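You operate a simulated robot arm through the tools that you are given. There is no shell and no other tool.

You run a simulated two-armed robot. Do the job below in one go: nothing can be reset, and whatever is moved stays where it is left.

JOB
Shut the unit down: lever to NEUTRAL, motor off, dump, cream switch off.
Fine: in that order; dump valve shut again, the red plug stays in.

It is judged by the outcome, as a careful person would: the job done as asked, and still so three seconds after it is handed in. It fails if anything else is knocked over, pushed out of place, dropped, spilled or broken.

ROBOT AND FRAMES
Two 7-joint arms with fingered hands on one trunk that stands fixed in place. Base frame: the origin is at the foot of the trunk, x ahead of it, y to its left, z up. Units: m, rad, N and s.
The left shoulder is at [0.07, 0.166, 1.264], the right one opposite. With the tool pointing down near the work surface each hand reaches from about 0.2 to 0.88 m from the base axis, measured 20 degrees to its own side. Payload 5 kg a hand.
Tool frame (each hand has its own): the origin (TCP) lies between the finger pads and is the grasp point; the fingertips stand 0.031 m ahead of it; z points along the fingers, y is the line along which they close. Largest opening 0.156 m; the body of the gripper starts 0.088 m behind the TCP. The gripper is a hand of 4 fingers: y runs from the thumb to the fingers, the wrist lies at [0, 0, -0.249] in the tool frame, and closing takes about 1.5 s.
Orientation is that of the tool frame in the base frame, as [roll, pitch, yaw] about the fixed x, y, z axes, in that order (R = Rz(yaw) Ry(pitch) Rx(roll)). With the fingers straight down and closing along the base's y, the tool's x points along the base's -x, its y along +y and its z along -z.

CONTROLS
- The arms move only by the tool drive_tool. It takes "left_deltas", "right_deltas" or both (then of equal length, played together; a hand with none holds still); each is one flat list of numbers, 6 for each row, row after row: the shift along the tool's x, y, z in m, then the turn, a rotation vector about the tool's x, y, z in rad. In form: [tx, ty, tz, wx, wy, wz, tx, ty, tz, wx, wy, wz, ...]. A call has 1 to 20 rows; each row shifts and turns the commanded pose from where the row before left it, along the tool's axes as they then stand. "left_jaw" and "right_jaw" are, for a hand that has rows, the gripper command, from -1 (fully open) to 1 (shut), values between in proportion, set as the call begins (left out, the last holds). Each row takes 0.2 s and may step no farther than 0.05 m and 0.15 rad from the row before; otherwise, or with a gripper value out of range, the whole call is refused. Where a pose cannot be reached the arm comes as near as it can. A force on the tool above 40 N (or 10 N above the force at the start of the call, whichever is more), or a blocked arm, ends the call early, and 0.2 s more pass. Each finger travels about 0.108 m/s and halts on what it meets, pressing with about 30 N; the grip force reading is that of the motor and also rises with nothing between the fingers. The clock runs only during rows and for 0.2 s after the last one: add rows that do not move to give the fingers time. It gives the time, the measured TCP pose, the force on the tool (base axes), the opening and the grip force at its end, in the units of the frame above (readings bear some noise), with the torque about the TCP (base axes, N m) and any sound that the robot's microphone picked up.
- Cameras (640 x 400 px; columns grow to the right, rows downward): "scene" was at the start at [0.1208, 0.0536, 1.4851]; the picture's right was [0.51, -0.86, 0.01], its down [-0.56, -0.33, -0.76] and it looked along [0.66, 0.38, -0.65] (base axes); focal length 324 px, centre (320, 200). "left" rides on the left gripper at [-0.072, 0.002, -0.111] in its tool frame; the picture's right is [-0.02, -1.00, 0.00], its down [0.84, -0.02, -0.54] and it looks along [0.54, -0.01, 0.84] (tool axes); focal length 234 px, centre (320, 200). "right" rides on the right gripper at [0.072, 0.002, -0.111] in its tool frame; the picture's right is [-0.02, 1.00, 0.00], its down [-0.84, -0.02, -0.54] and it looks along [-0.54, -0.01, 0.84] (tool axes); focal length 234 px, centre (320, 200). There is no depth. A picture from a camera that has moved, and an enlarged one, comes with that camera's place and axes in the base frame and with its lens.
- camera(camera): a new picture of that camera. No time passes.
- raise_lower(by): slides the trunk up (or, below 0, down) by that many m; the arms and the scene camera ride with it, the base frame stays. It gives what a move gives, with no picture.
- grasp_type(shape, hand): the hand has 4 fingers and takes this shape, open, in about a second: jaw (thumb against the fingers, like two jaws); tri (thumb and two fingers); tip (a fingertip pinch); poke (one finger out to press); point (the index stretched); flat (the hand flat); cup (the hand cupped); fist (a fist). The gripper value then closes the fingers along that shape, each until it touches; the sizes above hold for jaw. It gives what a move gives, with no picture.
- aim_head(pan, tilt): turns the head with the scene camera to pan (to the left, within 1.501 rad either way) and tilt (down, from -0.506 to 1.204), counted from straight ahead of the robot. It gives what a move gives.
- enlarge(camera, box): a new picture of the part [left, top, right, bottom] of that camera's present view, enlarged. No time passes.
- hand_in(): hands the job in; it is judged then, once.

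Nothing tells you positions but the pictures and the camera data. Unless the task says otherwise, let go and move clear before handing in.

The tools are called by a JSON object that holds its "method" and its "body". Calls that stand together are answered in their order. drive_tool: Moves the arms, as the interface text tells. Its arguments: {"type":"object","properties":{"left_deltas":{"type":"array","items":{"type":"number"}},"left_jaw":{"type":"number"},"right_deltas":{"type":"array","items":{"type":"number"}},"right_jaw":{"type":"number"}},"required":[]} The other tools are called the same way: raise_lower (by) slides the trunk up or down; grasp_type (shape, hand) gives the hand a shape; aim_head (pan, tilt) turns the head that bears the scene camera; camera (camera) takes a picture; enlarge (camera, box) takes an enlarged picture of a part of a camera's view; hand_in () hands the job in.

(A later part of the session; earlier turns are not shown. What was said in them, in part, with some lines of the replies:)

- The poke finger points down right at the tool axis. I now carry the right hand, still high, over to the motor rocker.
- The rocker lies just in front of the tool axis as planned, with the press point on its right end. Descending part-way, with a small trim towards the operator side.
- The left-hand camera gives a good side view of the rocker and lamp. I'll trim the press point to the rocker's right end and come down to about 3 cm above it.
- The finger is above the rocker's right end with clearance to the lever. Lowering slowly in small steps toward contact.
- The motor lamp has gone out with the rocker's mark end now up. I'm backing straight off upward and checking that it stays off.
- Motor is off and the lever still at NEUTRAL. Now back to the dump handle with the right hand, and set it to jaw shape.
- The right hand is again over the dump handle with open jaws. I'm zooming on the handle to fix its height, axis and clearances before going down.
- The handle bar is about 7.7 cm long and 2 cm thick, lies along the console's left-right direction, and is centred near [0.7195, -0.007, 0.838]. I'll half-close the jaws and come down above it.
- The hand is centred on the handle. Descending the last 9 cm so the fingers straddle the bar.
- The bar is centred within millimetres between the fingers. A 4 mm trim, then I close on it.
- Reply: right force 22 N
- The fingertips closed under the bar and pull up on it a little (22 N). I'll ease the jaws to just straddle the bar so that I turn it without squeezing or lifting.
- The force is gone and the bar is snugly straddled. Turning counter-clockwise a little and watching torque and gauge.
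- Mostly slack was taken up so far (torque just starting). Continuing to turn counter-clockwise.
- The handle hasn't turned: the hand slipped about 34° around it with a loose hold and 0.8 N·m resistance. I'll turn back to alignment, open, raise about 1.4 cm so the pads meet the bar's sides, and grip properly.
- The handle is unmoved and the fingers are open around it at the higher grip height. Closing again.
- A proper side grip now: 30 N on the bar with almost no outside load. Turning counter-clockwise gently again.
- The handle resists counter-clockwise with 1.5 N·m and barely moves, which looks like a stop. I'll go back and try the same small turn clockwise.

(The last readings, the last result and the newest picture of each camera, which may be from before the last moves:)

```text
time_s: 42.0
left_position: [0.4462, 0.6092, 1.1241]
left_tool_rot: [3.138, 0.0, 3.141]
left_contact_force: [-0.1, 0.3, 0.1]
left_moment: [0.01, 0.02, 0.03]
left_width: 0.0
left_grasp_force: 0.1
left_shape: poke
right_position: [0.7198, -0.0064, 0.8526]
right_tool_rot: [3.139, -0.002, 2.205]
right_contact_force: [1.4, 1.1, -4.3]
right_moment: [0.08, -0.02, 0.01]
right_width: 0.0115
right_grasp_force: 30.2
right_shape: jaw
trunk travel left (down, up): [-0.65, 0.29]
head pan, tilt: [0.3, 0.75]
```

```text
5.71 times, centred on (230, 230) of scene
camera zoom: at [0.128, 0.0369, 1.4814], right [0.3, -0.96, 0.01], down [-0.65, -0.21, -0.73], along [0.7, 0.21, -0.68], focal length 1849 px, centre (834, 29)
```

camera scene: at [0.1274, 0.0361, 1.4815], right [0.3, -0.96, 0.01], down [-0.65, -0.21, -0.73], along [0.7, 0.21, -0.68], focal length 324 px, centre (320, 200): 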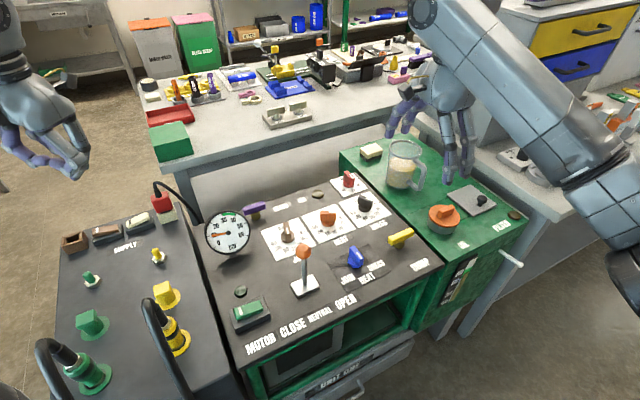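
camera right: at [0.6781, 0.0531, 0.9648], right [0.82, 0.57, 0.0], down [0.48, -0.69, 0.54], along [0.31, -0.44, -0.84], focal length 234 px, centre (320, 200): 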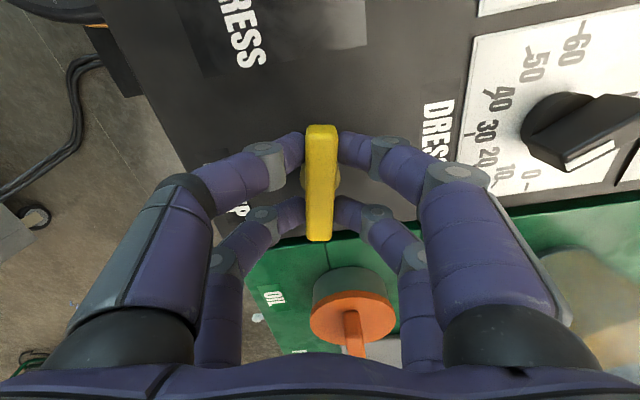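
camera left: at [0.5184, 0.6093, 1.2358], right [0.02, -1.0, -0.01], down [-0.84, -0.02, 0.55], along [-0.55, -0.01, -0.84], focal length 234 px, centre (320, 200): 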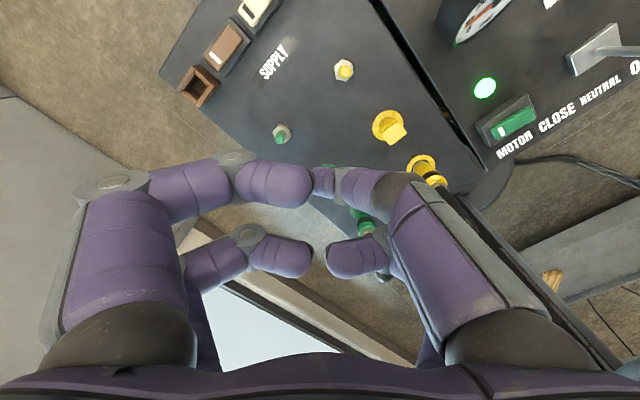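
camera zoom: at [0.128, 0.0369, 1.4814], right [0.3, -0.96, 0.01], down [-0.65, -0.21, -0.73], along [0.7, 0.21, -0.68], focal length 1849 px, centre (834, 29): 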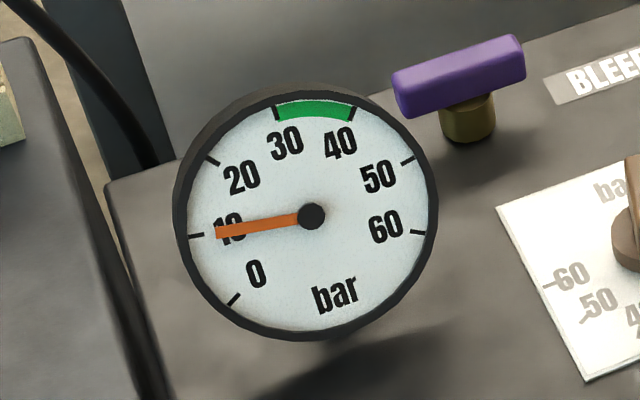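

Clockwise the handle turns freely with the hand, so that is the opening direction and it rests at its shut stop. Continuing clockwise and watching the gauge.

{"method": "drive_tool", "body": {"right_deltas": [0, 0, 0, 0, 0, 0.12, 0, 0, 0, 0, 0, 0.12, 0, 0, 0, 0, 0, 0.12, 0, 0, 0, 0, 0, 0]}}

{"method": "camera", "body": {"camera": "right"}}

{"method": "enlarge", "body": {"camera": "scene", "box": [190, 195, 270, 265]}}

{"method": "enlarge", "body": {"camera": "scene", "box": [320, 100, 540, 300]}}

```text
time_s: 43.0
left_position: [0.4452, 0.6096, 1.1241]
left_tool_rot: [3.138, -0.002, 3.141]
left_contact_force: [0.7, 0.8, -0.4]
left_moment: [0.01, 0.02, 0.02]
left_width: 0.0
left_grasp_force: 0.1
left_shape: poke
right_position: [0.7203, -0.0041, 0.852]
right_tool_rot: [3.138, -0.003, 1.845]
right_contact_force: [6.7, 1.9, -2.9]
right_moment: [0.05, -0.17, 0.0]
right_width: 0.0113
right_grasp_force: 30.1
right_shape: jaw
trunk travel left (down, up): [-0.65, 0.29]
head pan, tilt: [0.3, 0.75]
```

```text
taken
camera right: at [0.7018, 0.0641, 0.9648], right [0.97, 0.25, 0.0], down [0.21, -0.81, 0.54], along [0.14, -0.52, -0.84], focal length 234 px, centre (320, 200)
```

right: 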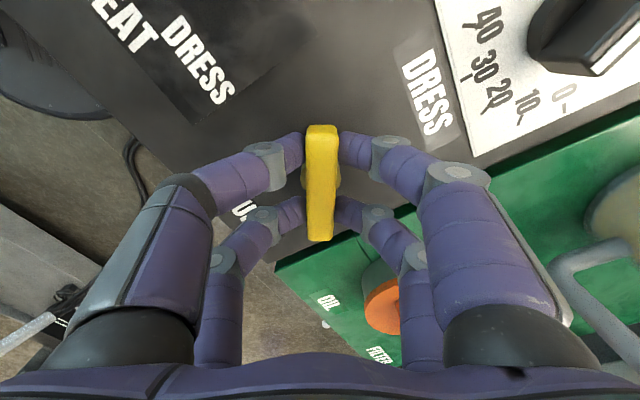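

```text
5.71 times, centred on (230, 230) of scene
camera zoom: at [0.1285, 0.0371, 1.4814], right [0.3, -0.96, 0.01], down [-0.65, -0.21, -0.73], along [0.7, 0.21, -0.68], focal length 1849 px, centre (834, 29)
```

zoom: 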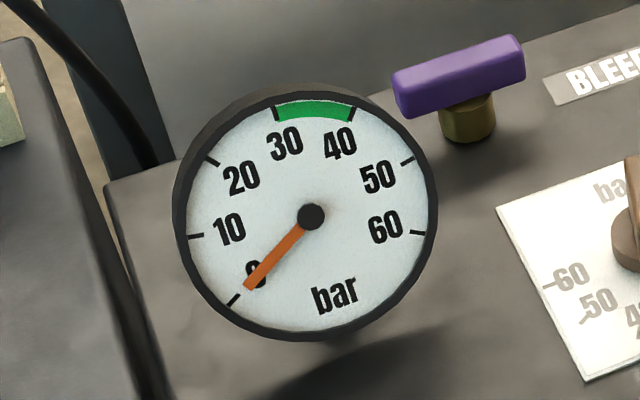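

```text
2.00 times, centred on (430, 200) of scene
camera zoom: at [0.1285, 0.0371, 1.4814], right [0.3, -0.96, 0.01], down [-0.65, -0.21, -0.73], along [0.7, 0.21, -0.68], focal length 647 px, centre (100, 200)
```

zoom: 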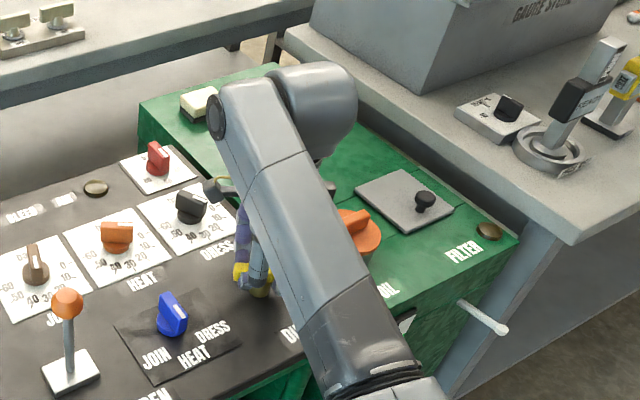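

The gauge has dropped to about 0 with the valve open. I'll hold a moment to let it drain fully and check the needle.

{"method": "drive_tool", "body": {"right_deltas": [0, 0, 0, 0, 0, 0, 0, 0, 0, 0, 0, 0, 0, 0, 0, 0, 0, 0, 0, 0, 0, 0, 0, 0, 0, 0, 0, 0, 0, 0, 0, 0, 0, 0, 0, 0, 0, 0, 0, 0, 0, 0, 0, 0, 0, 0, 0, 0, 0, 0, 0, 0, 0, 0, 0, 0, 0, 0, 0, 0]}}

{"method": "enlarge", "body": {"camera": "scene", "box": [190, 195, 270, 265]}}

```text
time_s: 45.2
left_position: [0.4451, 0.6086, 1.1252]
left_tool_rot: [3.138, 0.001, -3.142]
left_contact_force: [0.0, 0.1, -0.4]
left_moment: [0.0, 0.03, 0.01]
left_width: 0.0001
left_grasp_force: 0.0
left_shape: poke
right_position: [0.7192, -0.005, 0.853]
right_tool_rot: [3.14, -0.003, 1.846]
right_contact_force: [8.9, 2.8, 2.3]
right_moment: [0.07, -0.25, 0.03]
right_width: 0.0113
right_grasp_force: 29.9
right_shape: jaw
trunk travel left (down, up): [-0.65, 0.29]
head pan, tilt: [0.3, 0.75]
```

```text
5.71 times, centred on (230, 230) of scene
camera zoom: at [0.1284, 0.0374, 1.4814], right [0.3, -0.96, 0.01], down [-0.65, -0.21, -0.73], along [0.7, 0.21, -0.68], focal length 1849 px, centre (834, 29)
```

zoom: 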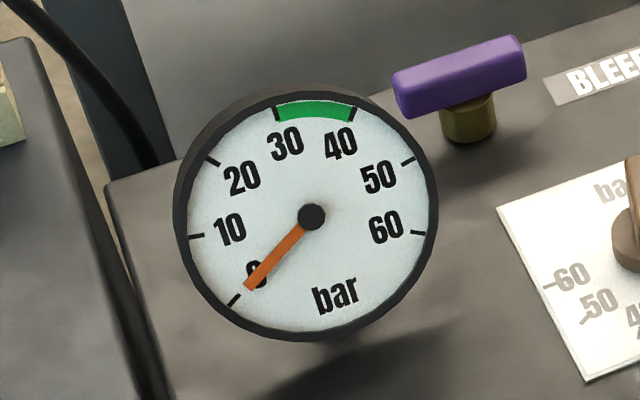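

The gauge rests steadily at 0. Now turning the dump valve counter-clockwise back to its shut stop.

{"method": "drive_tool", "body": {"right_deltas": [0, 0, 0, 0, 0, -0.12, 0, 0, 0, 0, 0, -0.12, 0, 0, 0, 0, 0, -0.12, 0, 0, 0, 0, 0, -0.1, 0, 0, 0, 0, 0, -0.08, 0, 0, 0, 0, 0, -0.03, 0, 0, 0, 0, 0, 0]}}

{"method": "camera", "body": {"camera": "right"}}

{"method": "enlarge", "body": {"camera": "scene", "box": [190, 195, 270, 265]}}

```text
time_s: 46.8
left_position: [0.4451, 0.6086, 1.1242]
left_tool_rot: [3.136, 0.0, 3.141]
left_contact_force: [-0.4, 0.3, -0.3]
left_moment: [-0.01, -0.02, 0.02]
left_width: 0.0002
left_grasp_force: 0.1
left_shape: poke
right_position: [0.7199, -0.0064, 0.8524]
right_tool_rot: [3.139, -0.002, 2.416]
right_contact_force: [-0.2, -3.5, 0.0]
right_moment: [-0.07, 0.04, -0.38]
right_width: 0.0113
right_grasp_force: 29.7
right_shape: jaw
trunk travel left (down, up): [-0.65, 0.29]
head pan, tilt: [0.3, 0.75]
```

```text
taken
camera right: at [0.6663, 0.0429, 0.9646], right [0.68, 0.73, 0.0], down [0.61, -0.57, 0.54], along [0.4, -0.37, -0.84], focal length 234 px, centre (320, 200)
```

right: 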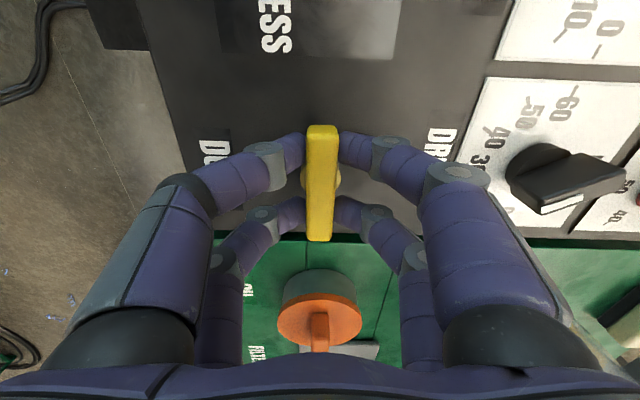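

```text
5.71 times, centred on (230, 230) of scene
camera zoom: at [0.1272, 0.0364, 1.4815], right [0.3, -0.96, 0.01], down [-0.65, -0.21, -0.73], along [0.7, 0.21, -0.68], focal length 1849 px, centre (834, 29)
```

zoom: 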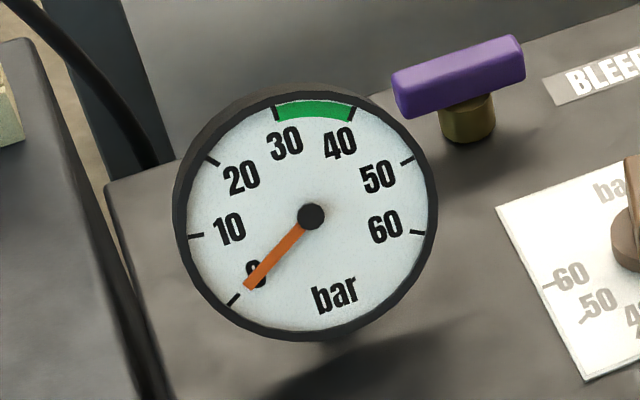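

The stop torque is building (-0.4 N·m), so the valve is back at shut. A small extra nudge to seat it, relax, then open the jaws.

{"method": "drive_tool", "body": {"right_deltas": [0, 0, 0, 0, 0, -0.05, 0, 0, 0, 0, 0, 0]}}

{"method": "drive_tool", "body": {"right_deltas": [0, 0, 0, 0, 0, 0, 0, 0, 0, 0, 0, 0, 0, 0, 0, 0, 0, 0, 0, 0, 0, 0, 0, 0], "right_jaw": -0.1}}

{"method": "camera", "body": {"camera": "right"}}

```text
time_s: 47.4
left_position: [0.4459, 0.6087, 1.1256]
left_tool_rot: [3.136, -0.001, 3.141]
left_contact_force: [-0.1, -0.3, -0.9]
left_moment: [-0.01, -0.01, 0.0]
left_width: 0.0002
left_grasp_force: 0.1
left_shape: poke
right_position: [0.719, -0.0053, 0.8543]
right_tool_rot: [3.137, -0.001, 2.465]
right_contact_force: [1.2, -1.3, -0.4]
right_moment: [-0.12, -0.01, -0.9]
right_width: 0.0114
right_grasp_force: 29.7
right_shape: jaw
trunk travel left (down, up): [-0.65, 0.29]
head pan, tilt: [0.3, 0.75]
```

```text
time_s: 48.4
left_position: [0.4445, 0.6094, 1.1265]
left_tool_rot: [3.138, -0.001, -3.141]
left_contact_force: [-0.2, -0.2, -0.2]
left_moment: [-0.04, -0.04, 0.01]
left_width: 0.0
left_grasp_force: 0.0
left_shape: poke
right_position: [0.719, -0.0037, 0.854]
right_tool_rot: [3.139, -0.002, 2.467]
right_contact_force: [-0.1, 0.3, -0.3]
right_moment: [0.01, -0.02, 0.04]
right_width: 0.0848
right_grasp_force: 0.0
right_shape: jaw
trunk travel left (down, up): [-0.65, 0.29]
head pan, tilt: [0.3, 0.75]
```

```text
taken
camera right: at [0.6637, 0.0409, 0.9648], right [0.64, 0.77, 0.0], down [0.64, -0.54, 0.54], along [0.42, -0.35, -0.84], focal length 234 px, centre (320, 200)
```

right: 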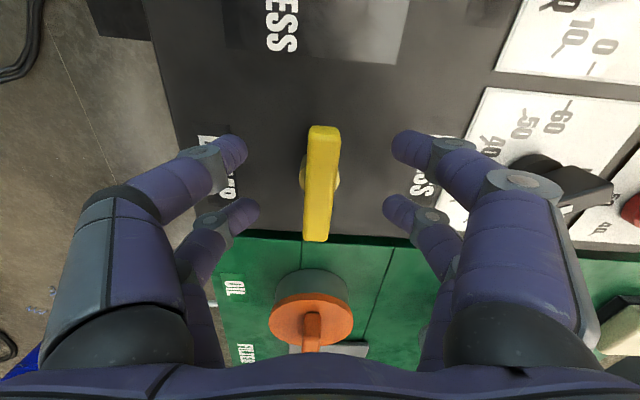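

The handle is back in its original shut orientation. Lifting the right hand clear, and then I'll look at the left side for the cream switch.

{"method": "drive_tool", "body": {"right_deltas": [0, 0, -0.03, 0, 0, 0, 0, 0, -0.045, 0, 0, 0, 0, 0, -0.045, 0, 0, 0, 0, 0, -0.045, 0, 0, 0, 0, 0, -0.045, 0, 0, 0, 0, 0, -0.045, 0, 0, 0, 0, 0, 0, 0, 0, 0]}}

{"method": "enlarge", "body": {"camera": "scene", "box": [190, 180, 470, 355]}}

{"method": "aim_head", "body": {"pan": 0.8, "tilt": 0.7}}

{"method": "camera", "body": {"camera": "scene"}}

```text
time_s: 50.0
left_position: [0.4457, 0.6095, 1.1257]
left_tool_rot: [3.136, 0.002, -3.141]
left_contact_force: [-0.3, -0.7, 0.3]
left_moment: [0.0, 0.02, -0.04]
left_width: 0.0003
left_grasp_force: 0.0
left_shape: poke
right_position: [0.7197, -0.0071, 1.1087]
right_tool_rot: [3.138, -0.002, 2.465]
right_contact_force: [0.3, -0.1, 0.7]
right_moment: [0.03, 0.03, 0.02]
right_width: 0.0855
right_grasp_force: 0.1
right_shape: jaw
trunk travel left (down, up): [-0.65, 0.29]
head pan, tilt: [0.3, 0.75]
```

```text
2.29 times, centred on (330, 268) of scene
camera zoom: at [0.1277, 0.0363, 1.4814], right [0.3, -0.96, 0.01], down [-0.65, -0.21, -0.73], along [0.7, 0.21, -0.68], focal length 740 px, centre (297, 46)
```

zoom: 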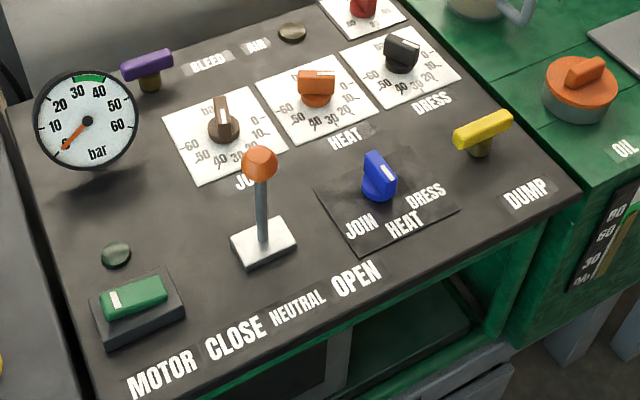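

```text
time_s: 50.9
left_position: [0.4445, 0.6094, 1.1251]
left_tool_rot: [3.137, 0.001, 3.139]
left_contact_force: [-0.3, -0.2, 0.8]
left_moment: [0.0, -0.01, -0.02]
left_width: 0.0001
left_grasp_force: 0.0
left_shape: poke
right_position: [0.7202, -0.0051, 1.1077]
right_tool_rot: [3.138, -0.001, 2.465]
right_contact_force: [0.8, -0.1, 0.1]
right_moment: [0.03, 0.01, 0.0]
right_width: 0.0854
right_grasp_force: 0.0
right_shape: jaw
trunk travel left (down, up): [-0.65, 0.29]
head pan, tilt: [0.799, 0.7]
```

```text
taken
camera scene: at [0.1072, 0.0733, 1.4855], right [0.72, -0.7, 0.0], down [-0.45, -0.47, -0.76], along [0.53, 0.54, -0.65], focal length 324 px, centre (320, 200)
```

scene: 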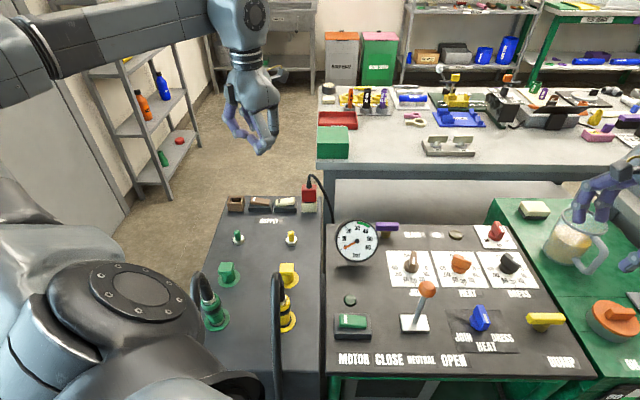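

Console state is right: lever upright, motor off, gauge at 0, dump shut. The cream switch's raised right end is only about 3 cm from the tall red plug, so I want a slimmer finger; trying the "point" shape on the left hand while it is high and clear.

{"method": "grasp_type", "body": {"hand": "left", "shape": "point"}}

{"method": "camera", "body": {"camera": "left"}}

{"method": "enlarge", "body": {"camera": "scene", "box": [190, 20, 330, 220]}}

{"method": "enlarge", "body": {"camera": "scene", "box": [220, 170, 340, 245]}}

```text
time_s: 51.8
left_position: [0.445, 0.6092, 1.1249]
left_tool_rot: [3.138, 0.0, -3.141]
left_contact_force: [1.2, -0.2, -0.1]
left_moment: [-0.03, 0.01, -0.06]
left_width: 0.0
left_grasp_force: 0.0
left_shape: point
right_position: [0.7195, -0.0064, 1.1086]
right_tool_rot: [3.137, -0.003, 2.467]
right_contact_force: [0.5, 0.3, -0.2]
right_moment: [0.0, -0.03, -0.01]
right_width: 0.0854
right_grasp_force: 0.0
right_shape: jaw
trunk travel left (down, up): [-0.65, 0.29]
head pan, tilt: [0.799, 0.7]
```

```text
taken
camera left: at [0.5177, 0.6103, 1.2356], right [0.02, -1.0, 0.0], down [-0.84, -0.02, 0.54], along [-0.54, -0.01, -0.84], focal length 234 px, centre (320, 200)
```

left: 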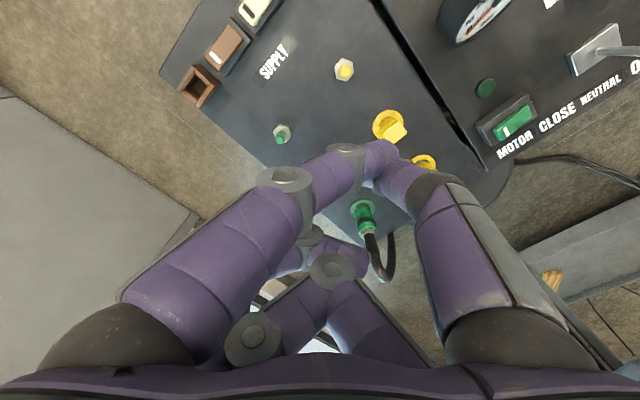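

```text
2.00 times, centred on (260, 120) of scene
camera zoom: at [0.1072, 0.0735, 1.4855], right [0.72, -0.7, 0.0], down [-0.45, -0.47, -0.76], along [0.53, 0.54, -0.65], focal length 647 px, centre (440, 360)
```

zoom: 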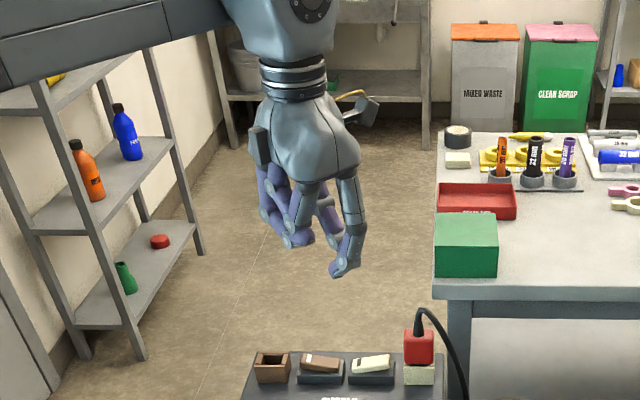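

```text
5.33 times, centred on (280, 208) of scene
camera zoom: at [0.1072, 0.0735, 1.4855], right [0.72, -0.7, 0.0], down [-0.45, -0.47, -0.76], along [0.53, 0.54, -0.65], focal length 1726 px, centre (533, 160)
```

zoom: 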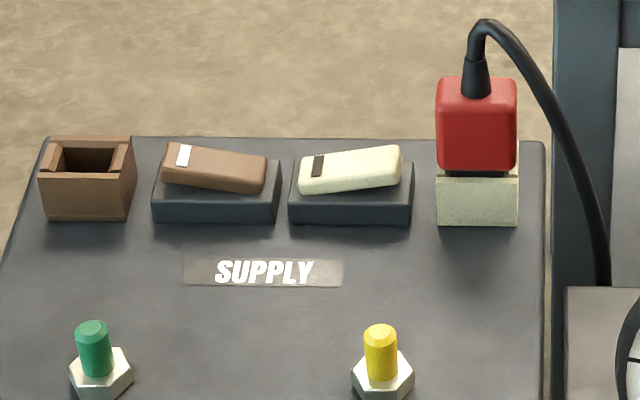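

The point shape still seems to be settling. Waiting a moment and looking again.

{"method": "drive_tool", "body": {"left_deltas": [0, 0, 0, 0, 0, 0, 0, 0, 0, 0, 0, 0, 0, 0, 0, 0, 0, 0, 0, 0, 0, 0, 0, 0], "left_jaw": -1}}

{"method": "enlarge", "body": {"camera": "left", "box": [100, 100, 580, 400]}}

{"method": "enlarge", "body": {"camera": "scene", "box": [210, 50, 310, 170]}}

```text
time_s: 52.8
left_position: [0.4442, 0.609, 1.126]
left_tool_rot: [3.137, 0.001, -3.14]
left_contact_force: [1.0, -0.3, 0.2]
left_moment: [0.01, 0.05, -0.01]
left_width: 0.0001
left_grasp_force: 0.0
left_shape: point
right_position: [0.72, -0.006, 1.1089]
right_tool_rot: [3.139, -0.002, 2.466]
right_contact_force: [0.7, 0.2, -0.3]
right_moment: [0.01, 0.0, 0.01]
right_width: 0.0853
right_grasp_force: 0.0
right_shape: jaw
trunk travel left (down, up): [-0.65, 0.29]
head pan, tilt: [0.799, 0.7]
```

```text
1.33 times, centred on (340, 250) of left
camera zoom: at [0.5177, 0.6103, 1.2356], right [0.02, -1.0, 0.0], down [-0.84, -0.02, 0.54], along [-0.54, -0.01, -0.84], focal length 312 px, centre (293, 133)
```

zoom: 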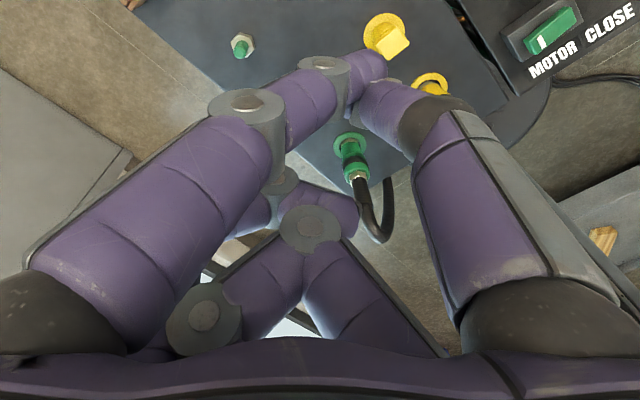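

```text
3.33 times, centred on (260, 110) of scene
camera zoom: at [0.1072, 0.0735, 1.4855], right [0.72, -0.7, 0.0], down [-0.45, -0.47, -0.76], along [0.53, 0.54, -0.65], focal length 1078 px, centre (520, 500)
```

zoom: 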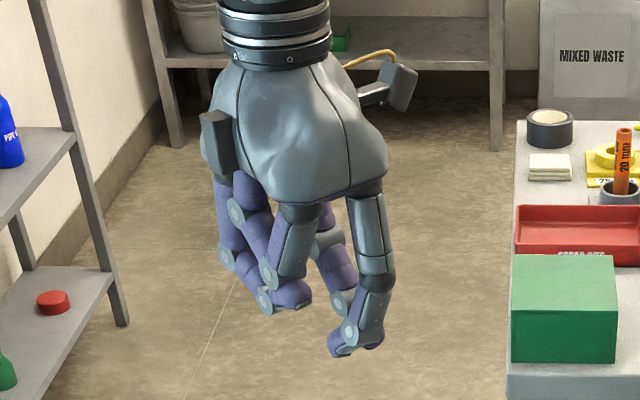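

The point shape brings two fingers together and isn't slimmer, so I'll go back to poke and lean the hand about 17° away from the red plug. The cream rocker centre is near [0.564, 0.697, 0.822], its raised right end near [0.577, 0.684].

{"method": "grasp_type", "body": {"hand": "left", "shape": "poke"}}

{"method": "drive_tool", "body": {"left_deltas": [-0.0323, 0.0195, 0, 0, 0, 0, -0.0323, 0.0195, 0, 0, 0, 0, -0.0323, 0.0195, 0, 0, 0, 0, -0.0323, 0.0195, 0, 0, 0, 0, 0, 0, 0, 0, 0, 0.1283, 0, 0, 0, 0, 0, 0.1283, 0, 0, 0, 0, 0, 0.1283, 0, 0, 0, 0, 0, 0.1283, 0, 0, 0, 0, 0, 0.1283, 0, 0, 0, 0, 0, 0.1283, 0, 0, 0, 0, 0, 0]}}

{"method": "camera", "body": {"camera": "left"}}

{"method": "camera", "body": {"camera": "scene"}}

```text
time_s: 53.7
left_position: [0.4442, 0.6086, 1.1248]
left_tool_rot: [3.135, -0.001, 3.142]
left_contact_force: [-0.5, 0.3, 0.3]
left_moment: [0.0, 0.0, -0.07]
left_width: 0.0
left_grasp_force: 0.1
left_shape: poke
right_position: [0.72, -0.0061, 1.1089]
right_tool_rot: [3.136, -0.001, 2.467]
right_contact_force: [0.3, 0.9, -0.8]
right_moment: [-0.02, -0.03, -0.01]
right_width: 0.0852
right_grasp_force: 0.0
right_shape: jaw
trunk travel left (down, up): [-0.65, 0.29]
head pan, tilt: [0.799, 0.7]
```

```text
time_s: 56.1
left_position: [0.5727, 0.6871, 1.1266]
left_tool_rot: [3.138, -0.005, 2.37]
left_contact_force: [-0.8, 0.0, -0.1]
left_moment: [0.04, -0.02, 0.02]
left_width: 0.0001
left_grasp_force: 0.1
left_shape: poke
right_position: [0.7193, -0.0078, 1.1079]
right_tool_rot: [3.138, -0.002, 2.466]
right_contact_force: [0.0, -0.1, -0.3]
right_moment: [-0.01, 0.0, 0.0]
right_width: 0.0852
right_grasp_force: 0.0
right_shape: jaw
trunk travel left (down, up): [-0.65, 0.29]
head pan, tilt: [0.799, 0.7]
```

```text
taken
camera left: at [0.6282, 0.6374, 1.2364], right [-0.68, -0.73, 0.0], down [-0.62, 0.57, 0.55], along [-0.4, 0.37, -0.84], focal length 234 px, centre (320, 200)
```

left: 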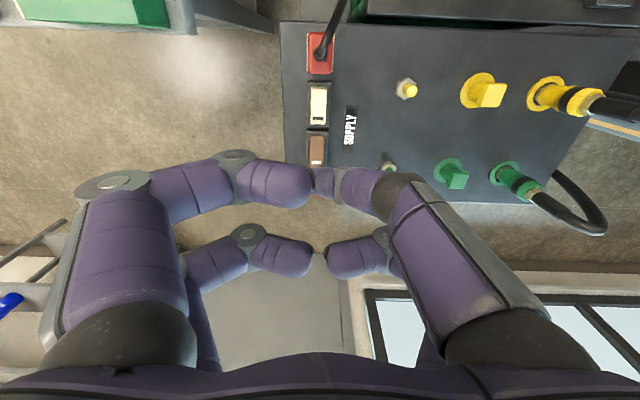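

```text
taken
camera scene: at [0.1069, 0.0735, 1.4856], right [0.72, -0.7, 0.0], down [-0.45, -0.47, -0.76], along [0.53, 0.54, -0.65], focal length 324 px, centre (320, 200)
```

scene: 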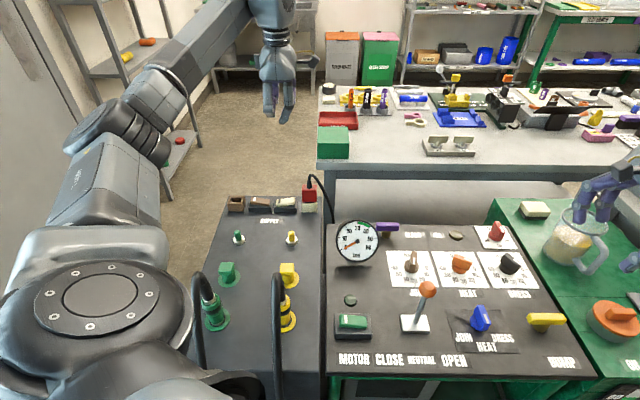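

The left-hand camera shows the cream rocker almost exactly below the tool, with the red plug beyond it. I lean the hand away from the plug, trim position, and come down to just above plug height.

{"method": "drive_tool", "body": {"left_deltas": [0, 0, 0, 0, -0.15, 0, 0, 0, 0, 0, -0.15, 0, -0.0086, 0.003, 0.0027, 0, 0, 0, 0.0118, 0, 0.0382, 0, 0, 0, 0.0118, 0, 0.0382, 0, 0, 0, 0.0118, 0, 0.0382, 0, 0, 0, 0, 0, 0, 0, 0, 0]}}

{"method": "camera", "body": {"camera": "left"}}

{"method": "camera", "body": {"camera": "scene"}}

{"method": "enlarge", "body": {"camera": "scene", "box": [220, 100, 340, 240]}}

```text
time_s: 57.7
left_position: [0.5838, 0.6824, 1.0046]
left_tool_rot: [3.138, 0.296, 2.373]
left_contact_force: [0.1, -0.7, -0.5]
left_moment: [0.0, 0.0, -0.01]
left_width: 0.0
left_grasp_force: 0.1
left_shape: poke
right_position: [0.7195, -0.0072, 1.1089]
right_tool_rot: [3.138, 0.0, 2.466]
right_contact_force: [0.3, -0.2, 0.1]
right_moment: [-0.02, 0.03, -0.01]
right_width: 0.0857
right_grasp_force: 0.2
right_shape: jaw
trunk travel left (down, up): [-0.65, 0.29]
head pan, tilt: [0.799, 0.7]
```

```text
taken
camera left: at [0.6113, 0.6583, 1.1316], right [-0.68, -0.73, 0.0], down [-0.71, 0.65, 0.27], along [-0.2, 0.18, -0.96], focal length 234 px, centre (320, 200)
```

left: 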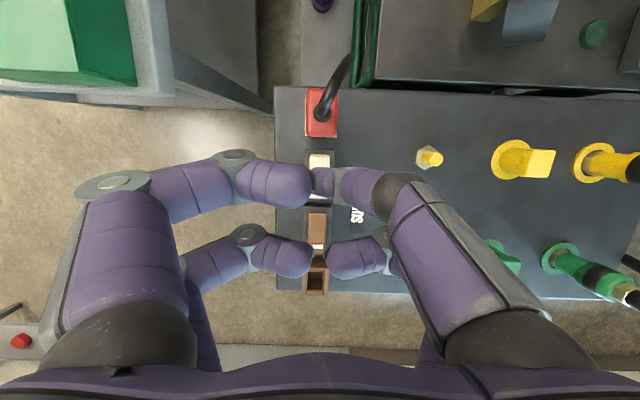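

```text
taken
camera scene: at [0.1066, 0.0741, 1.4856], right [0.72, -0.7, 0.0], down [-0.45, -0.47, -0.76], along [0.53, 0.54, -0.65], focal length 324 px, centre (320, 200)
```

scene: 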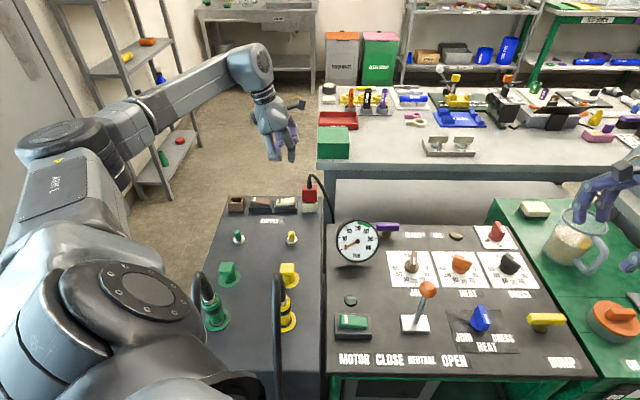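

```text
2.86 times, centred on (280, 170) of scene
camera zoom: at [0.1066, 0.0741, 1.4856], right [0.72, -0.7, 0.0], down [-0.45, -0.47, -0.76], along [0.53, 0.54, -0.65], focal length 924 px, centre (434, 286)
```

zoom: 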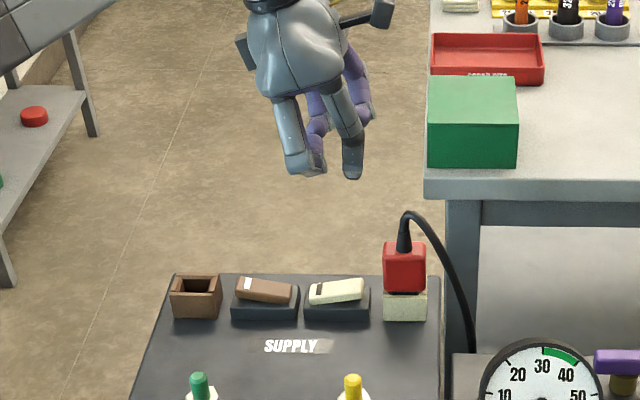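

The hand leans clear of the plug and the tip is about 5 cm above plug-top level. Enlarging the hand view to line up on the cream rocker precisely.

{"method": "enlarge", "body": {"camera": "left", "box": [240, 70, 440, 300]}}

```text
1.74 times, centred on (340, 185) of left
camera zoom: at [0.6113, 0.6583, 1.1316], right [-0.68, -0.73, 0.0], down [-0.71, 0.65, 0.27], along [-0.2, 0.18, -0.96], focal length 407 px, centre (285, 226)
```

zoom: 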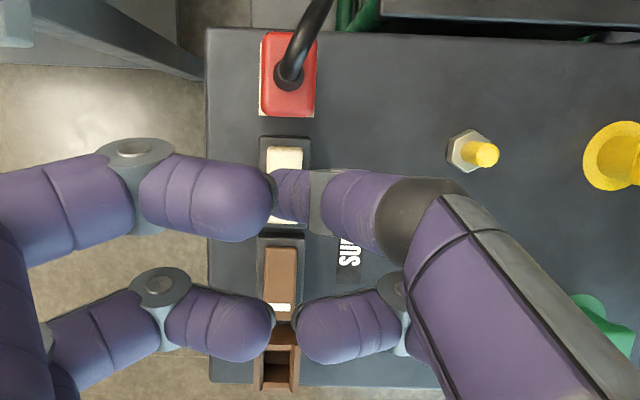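

The rocker spans e_r from about -0.109 to -0.048 relative to my console axis, and the plug's near face is about 3.5 cm beyond my press point. Shifting 5 mm away from the plug and going straight down 9 cm.

{"method": "drive_tool", "body": {"left_deltas": [0.0048, 0, -0.0015, 0, 0, 0, 0.0089, 0, 0.0287, 0, 0, 0, 0.0089, 0, 0.0287, 0, 0, 0, 0.0089, 0, 0.0287, 0, 0, 0, 0, 0, 0, 0, 0, 0]}}

{"method": "enlarge", "body": {"camera": "left", "box": [240, 20, 440, 250]}}

{"method": "camera", "body": {"camera": "scene"}}

{"method": "enlarge", "body": {"camera": "scene", "box": [220, 140, 340, 240]}}

```text
time_s: 58.9
left_position: [0.5778, 0.6883, 0.9149]
left_tool_rot: [3.138, 0.297, 2.373]
left_contact_force: [0.2, 0.6, 0.7]
left_moment: [0.04, 0.0, -0.02]
left_width: 0.0001
left_grasp_force: 0.1
left_shape: poke
right_position: [0.7201, -0.0062, 1.1086]
right_tool_rot: [3.138, -0.002, 2.465]
right_contact_force: [0.3, -0.6, 0.3]
right_moment: [-0.01, 0.01, 0.01]
right_width: 0.0853
right_grasp_force: 0.0
right_shape: jaw
trunk travel left (down, up): [-0.65, 0.29]
head pan, tilt: [0.799, 0.7]
```

```text
1.74 times, centred on (340, 135) of left
camera zoom: at [0.6068, 0.6633, 1.0409], right [-0.68, -0.73, 0.0], down [-0.7, 0.65, 0.28], along [-0.2, 0.18, -0.96], focal length 407 px, centre (285, 313)
```

zoom: 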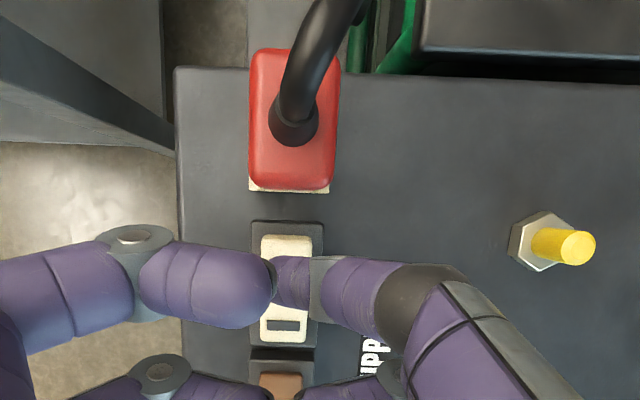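

```text
taken
camera scene: at [0.1072, 0.0736, 1.4856], right [0.72, -0.7, 0.0], down [-0.45, -0.47, -0.76], along [0.53, 0.54, -0.65], focal length 324 px, centre (320, 200)
```

scene: 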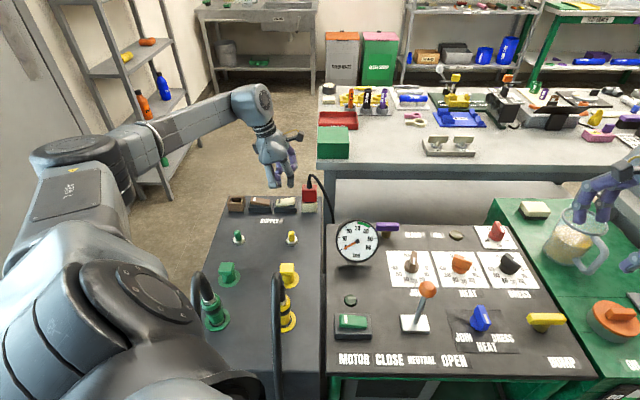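

```text
4.00 times, centred on (280, 190) of scene
camera zoom: at [0.1072, 0.0736, 1.4856], right [0.72, -0.7, 0.0], down [-0.45, -0.47, -0.76], along [0.53, 0.54, -0.65], focal length 1294 px, centre (480, 240)
```

zoom: 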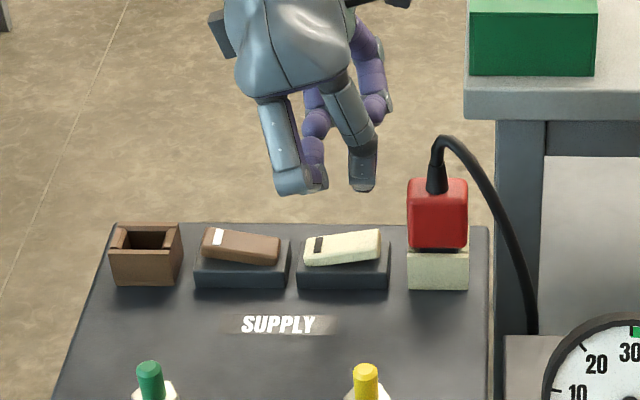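

Alignment is good: the tip is about 16 mm right of the rocker's centre with about 3.5 cm to the plug. Going down 3.7 cm to just above the switch.

{"method": "drive_tool", "body": {"left_deltas": [0.0037, 0, 0.0118, 0, 0, 0, 0.0037, 0, 0.0118, 0, 0, 0, 0.0036, 0, 0.0117, 0, 0, 0, 0, 0, 0, 0, 0, 0]}}

{"method": "enlarge", "body": {"camera": "left", "box": [240, 0, 440, 230]}}

{"method": "enlarge", "body": {"camera": "scene", "box": [220, 140, 340, 240]}}

```text
time_s: 59.9
left_position: [0.5787, 0.6873, 0.8776]
left_tool_rot: [3.138, 0.297, 2.373]
left_contact_force: [0.4, -0.7, -1.0]
left_moment: [-0.01, 0.0, -0.04]
left_width: 0.0001
left_grasp_force: 0.1
left_shape: poke
right_position: [0.7196, -0.0064, 1.1079]
right_tool_rot: [3.14, 0.001, 2.467]
right_contact_force: [0.3, -0.8, -0.2]
right_moment: [0.02, 0.0, 0.02]
right_width: 0.085
right_grasp_force: 0.2
right_shape: jaw
trunk travel left (down, up): [-0.65, 0.29]
head pan, tilt: [0.799, 0.7]
```

```text
1.74 times, centred on (340, 115) of left
camera zoom: at [0.6073, 0.6627, 1.0044], right [-0.68, -0.73, 0.0], down [-0.7, 0.65, 0.28], along [-0.2, 0.18, -0.96], focal length 407 px, centre (285, 348)
```

zoom: 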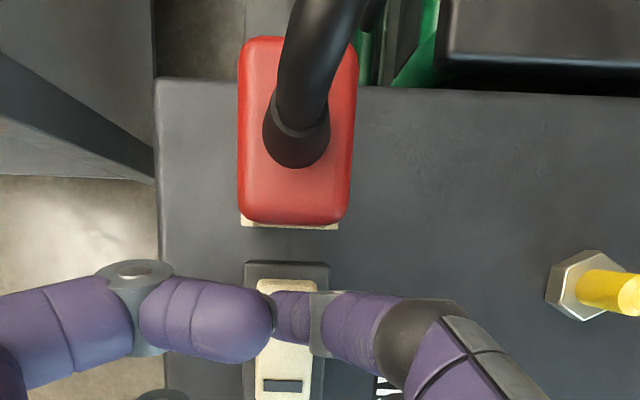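

```text
4.00 times, centred on (280, 190) of scene
camera zoom: at [0.1073, 0.0739, 1.4855], right [0.72, -0.7, 0.0], down [-0.45, -0.47, -0.76], along [0.53, 0.54, -0.65], focal length 1294 px, centre (480, 240)
```

zoom: 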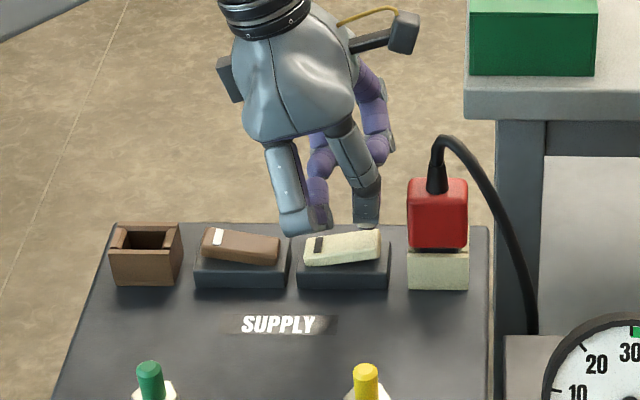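

The fingertip hovers just over the rocker's right end, clear of the plug. Pressing down now in small steps.

{"method": "drive_tool", "body": {"left_deltas": [0.0015, 0, 0.0048, 0, 0, 0, 0.0015, 0, 0.0048, 0, 0, 0, 0.0012, 0, 0.0038, 0, 0, 0, 0, 0, 0, 0, 0, 0]}}

{"method": "enlarge", "body": {"camera": "left", "box": [240, 0, 440, 230]}}

{"method": "enlarge", "body": {"camera": "scene", "box": [220, 140, 340, 240]}}

```text
time_s: 60.9
left_position: [0.5775, 0.689, 0.8628]
left_tool_rot: [3.138, 0.298, 2.369]
left_contact_force: [-0.6, 0.0, 0.1]
left_moment: [0.01, -0.02, -0.03]
left_width: 0.0
left_grasp_force: 0.1
left_shape: poke
right_position: [0.7197, -0.006, 1.1084]
right_tool_rot: [3.137, -0.003, 2.467]
right_contact_force: [0.2, 0.1, -1.1]
right_moment: [0.0, -0.02, 0.02]
right_width: 0.0854
right_grasp_force: 0.0
right_shape: jaw
trunk travel left (down, up): [-0.65, 0.29]
head pan, tilt: [0.799, 0.7]
```

```text
1.74 times, centred on (340, 115) of left
camera zoom: at [0.6066, 0.6637, 0.9899], right [-0.68, -0.73, 0.0], down [-0.7, 0.65, 0.28], along [-0.21, 0.18, -0.96], focal length 407 px, centre (285, 348)
```

zoom: 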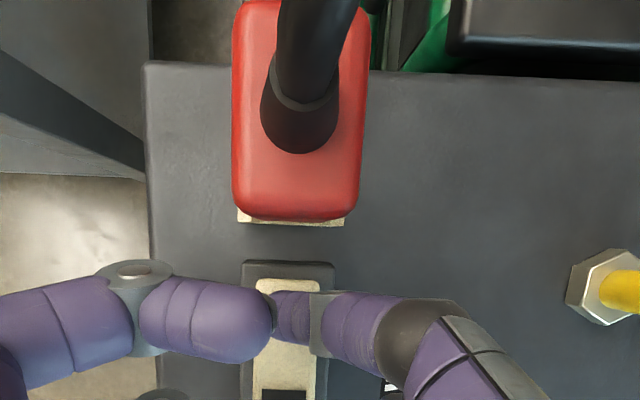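

```text
4.00 times, centred on (280, 190) of scene
camera zoom: at [0.1073, 0.074, 1.4855], right [0.72, -0.7, 0.0], down [-0.45, -0.47, -0.76], along [0.53, 0.54, -0.65], focal length 1294 px, centre (480, 240)
```

zoom: 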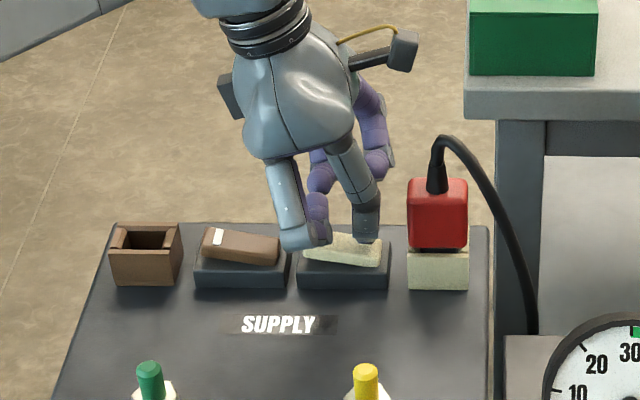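

No contact yet, and still clear of plug and cable. Continuing down in small steps.

{"method": "drive_tool", "body": {"left_deltas": [0.0012, 0, 0.0038, 0, 0, 0, 0.0012, 0, 0.0038, 0, 0, 0, 0, 0, 0, 0, 0, 0]}}

{"method": "enlarge", "body": {"camera": "left", "box": [240, 0, 440, 230]}}

{"method": "enlarge", "body": {"camera": "scene", "box": [220, 140, 340, 240]}}

```text
time_s: 61.7
left_position: [0.5791, 0.6871, 0.8604]
left_tool_rot: [3.133, 0.301, 2.37]
left_contact_force: [1.1, -1.1, 18.2]
left_moment: [-0.02, -0.07, 0.0]
left_width: 0.0
left_grasp_force: 0.1
left_shape: poke
right_position: [0.7195, -0.0077, 1.1097]
right_tool_rot: [3.134, -0.001, 2.465]
right_contact_force: [0.7, -0.4, -0.4]
right_moment: [0.01, -0.01, -0.03]
right_width: 0.0851
right_grasp_force: 0.1
right_shape: jaw
trunk travel left (down, up): [-0.65, 0.29]
head pan, tilt: [0.799, 0.7]
```

```text
1.74 times, centred on (340, 115) of left
camera zoom: at [0.6062, 0.6626, 0.9871], right [-0.68, -0.73, 0.0], down [-0.71, 0.65, 0.27], along [-0.2, 0.19, -0.96], focal length 407 px, centre (285, 348)
```

zoom: 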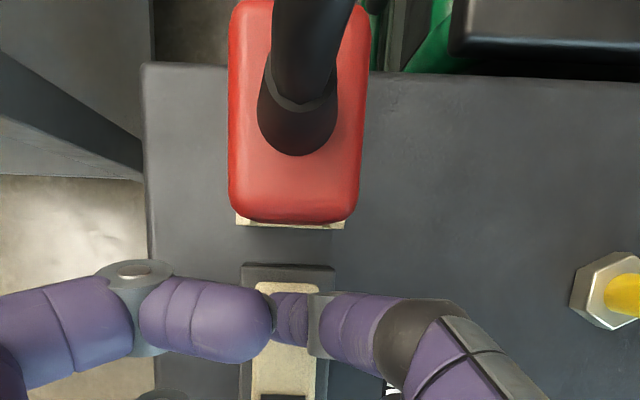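

```text
4.00 times, centred on (280, 190) of scene
camera zoom: at [0.1053, 0.0711, 1.4861], right [0.72, -0.7, 0.0], down [-0.45, -0.46, -0.76], along [0.53, 0.55, -0.65], focal length 1294 px, centre (480, 240)
```

zoom: 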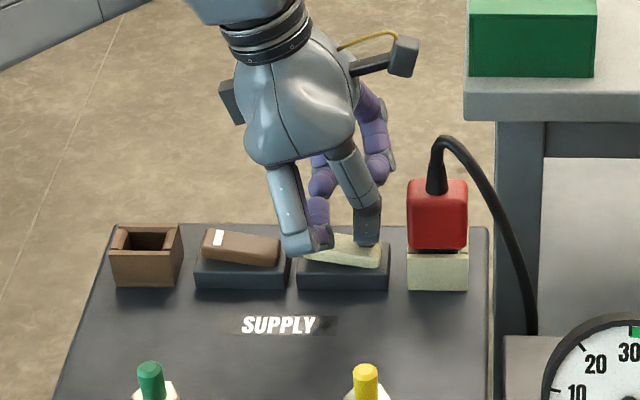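

Contact at 18 N. Zooming to see whether the rocker has tipped over.

{"method": "enlarge", "body": {"camera": "scene", "box": [260, 180, 330, 225]}}

{"method": "enlarge", "body": {"camera": "left", "box": [280, 130, 380, 240]}}

```text
8.89 times, centred on (295, 202) of scene
camera zoom: at [0.1053, 0.0711, 1.4861], right [0.72, -0.7, 0.0], down [-0.45, -0.46, -0.76], along [0.53, 0.55, -0.65], focal length 2876 px, centre (542, 178)
```

zoom: 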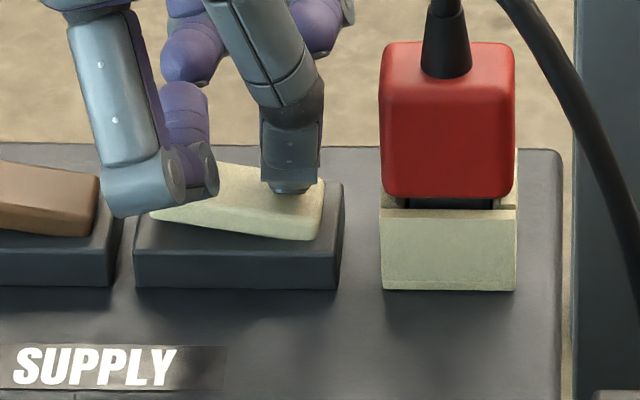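

```text
3.64 times, centred on (330, 185) of left
camera zoom: at [0.6062, 0.6626, 0.9871], right [-0.68, -0.73, 0.0], down [-0.71, 0.65, 0.27], along [-0.2, 0.19, -0.96], focal length 852 px, centre (284, 254)
```

zoom: 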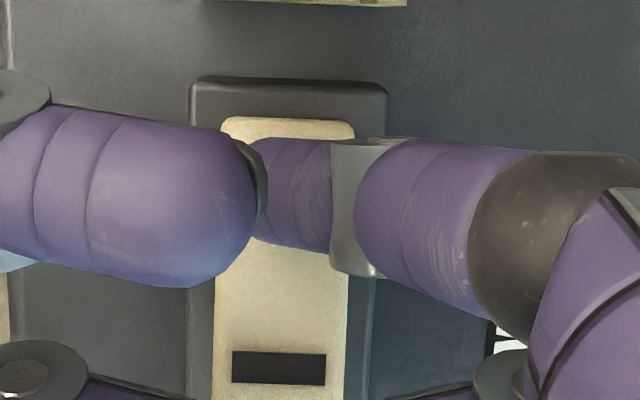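

The cream rocker has tipped: its right end is down and the mark end is up, i.e. OFF. Withdrawing straight up, slowly at first.

{"method": "drive_tool", "body": {"left_deltas": [-0.003, 0, -0.0096, 0, 0, 0, -0.003, 0, -0.0096, 0, 0, 0, -0.0089, 0, -0.0287, 0, 0, 0, -0.0118, 0, -0.0382, 0, 0, 0, -0.0118, 0, -0.0382, 0, 0, 0, -0.0118, 0, -0.0382, 0, 0, 0, -0.0118, 0, -0.0382, 0, 0, 0, 0, 0, 0, 0, 0, 0]}}

{"method": "camera", "body": {"camera": "left"}}

{"method": "enlarge", "body": {"camera": "scene", "box": [220, 165, 340, 240]}}

{"method": "camera", "body": {"camera": "scene"}}

```text
time_s: 63.5
left_position: [0.5795, 0.6888, 1.0679]
left_tool_rot: [3.14, 0.298, 2.372]
left_contact_force: [0.0, 0.1, -0.4]
left_moment: [0.0, 0.02, 0.04]
left_width: 0.0001
left_grasp_force: 0.0
left_shape: poke
right_position: [0.7193, -0.005, 1.1089]
right_tool_rot: [3.138, 0.0, 2.466]
right_contact_force: [-0.2, 0.0, 0.2]
right_moment: [0.0, 0.01, -0.02]
right_width: 0.0853
right_grasp_force: 0.0
right_shape: jaw
trunk travel left (down, up): [-0.65, 0.29]
head pan, tilt: [0.799, 0.7]
```

```text
taken
camera left: at [0.6075, 0.6635, 1.1937], right [-0.68, -0.73, 0.0], down [-0.7, 0.65, 0.28], along [-0.21, 0.18, -0.96], focal length 234 px, centre (320, 200)
```

left: 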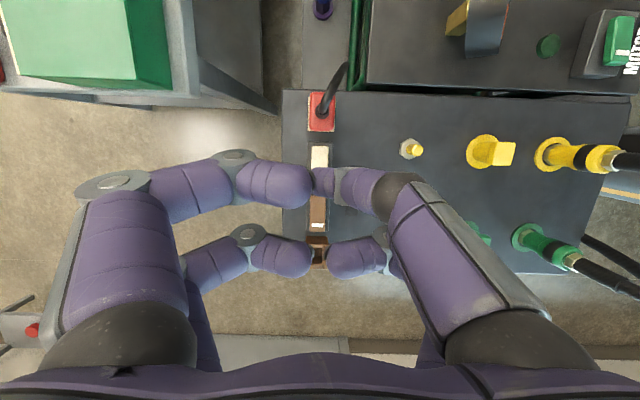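

```text
5.33 times, centred on (280, 202) of scene
camera zoom: at [0.1075, 0.0743, 1.4855], right [0.72, -0.7, 0.0], down [-0.45, -0.47, -0.76], along [0.53, 0.54, -0.65], focal length 1726 px, centre (533, 187)
```

zoom: 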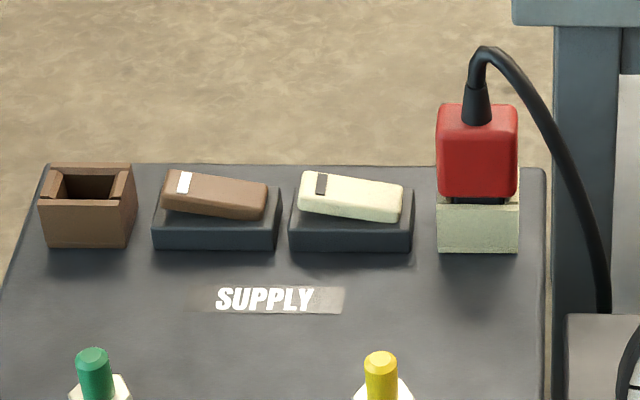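

```text
taken
camera scene: at [0.1075, 0.0743, 1.4855], right [0.72, -0.7, 0.0], down [-0.45, -0.47, -0.76], along [0.53, 0.54, -0.65], focal length 324 px, centre (320, 200)
```

scene: 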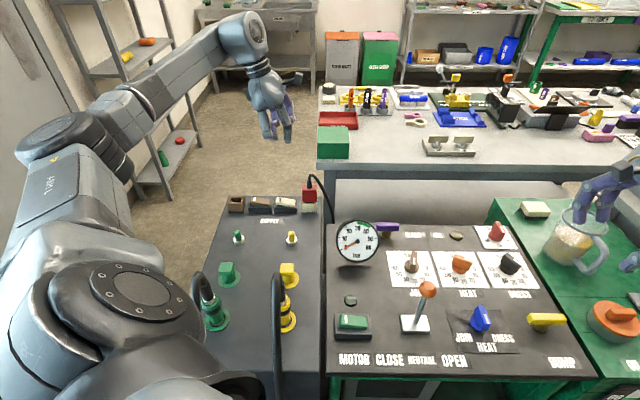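

The cream switch is OFF (tipped like the brown one), and the red plug is still seated. One last check of lever, motor, gauge and dump handle before handing in.

{"method": "enlarge", "body": {"camera": "scene", "box": [325, 205, 485, 375]}}

{"method": "enlarge", "body": {"camera": "scene", "box": [440, 190, 640, 375]}}

{"method": "camera", "body": {"camera": "right"}}

```text
2.35 times, centred on (405, 290) of scene
camera zoom: at [0.1075, 0.0743, 1.4855], right [0.72, -0.7, 0.0], down [-0.45, -0.47, -0.76], along [0.53, 0.54, -0.65], focal length 761 px, centre (120, -12)
```

zoom: 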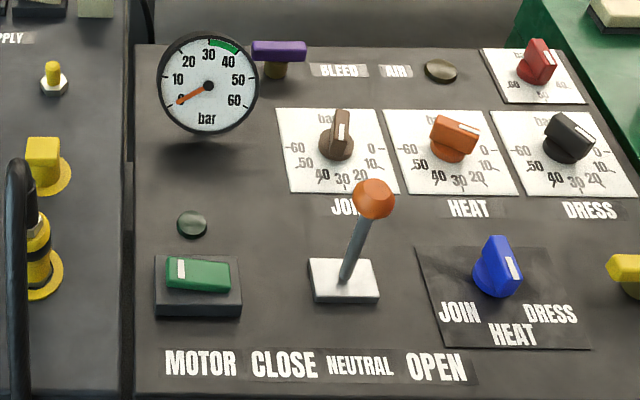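

```text
2.16 times, centred on (540, 282) of scene
camera zoom: at [0.1075, 0.0743, 1.4855], right [0.72, -0.7, 0.0], down [-0.45, -0.47, -0.76], along [0.53, 0.54, -0.65], focal length 700 px, centre (-156, 22)
```

zoom: 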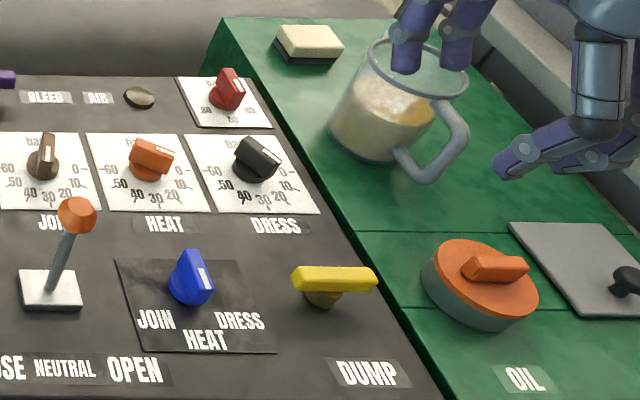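

```text
taken
camera right: at [0.6648, 0.04, 1.2199], right [0.64, 0.77, 0.0], down [0.64, -0.54, 0.54], along [0.42, -0.35, -0.84], focal length 234 px, centre (320, 200)
```

right: 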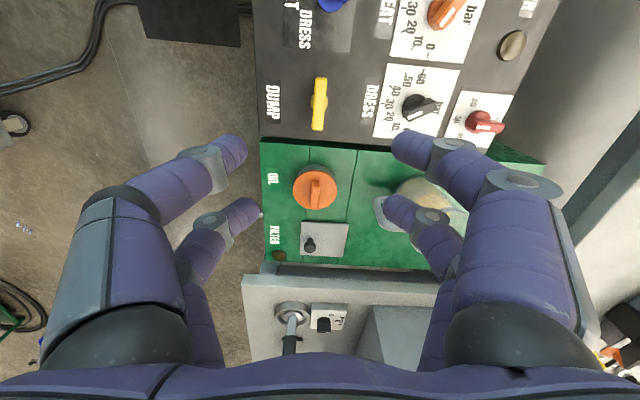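

Everything checks out:
- **Lever:** upright at NEUTRAL.
- **Motor:** off, lamp out.
- **Dump:** gauge at 0, and the dump handle is back at its shut stop.
- **Cream switch:** off, with the red plug still in.

Both hands are released and well clear, so I'm handing in.

{"method": "hand_in", "body": {}}

```text
The job is handed in.
```

The unit is shut down in the order you gave, and I've handed the job in. My last pictures before handing in showed:

1. **Lever:** at NEUTRAL. It clicked into place and stands upright.
2. **Motor:** off, with its green lamp out.
3. **Dump:** I opened the valve until the gauge fell from about 10 bar to 0, then turned it back to its shut stop.
4. **Cream switch:** off.

The red plug is still in. I saw nothing else moved or knocked over, and both hands are let go and clear of the panels.

While finding which way the dump valve opens, I briefly turned its handle against the shut stop with about 1.5 N·m. It then opened and shut normally.
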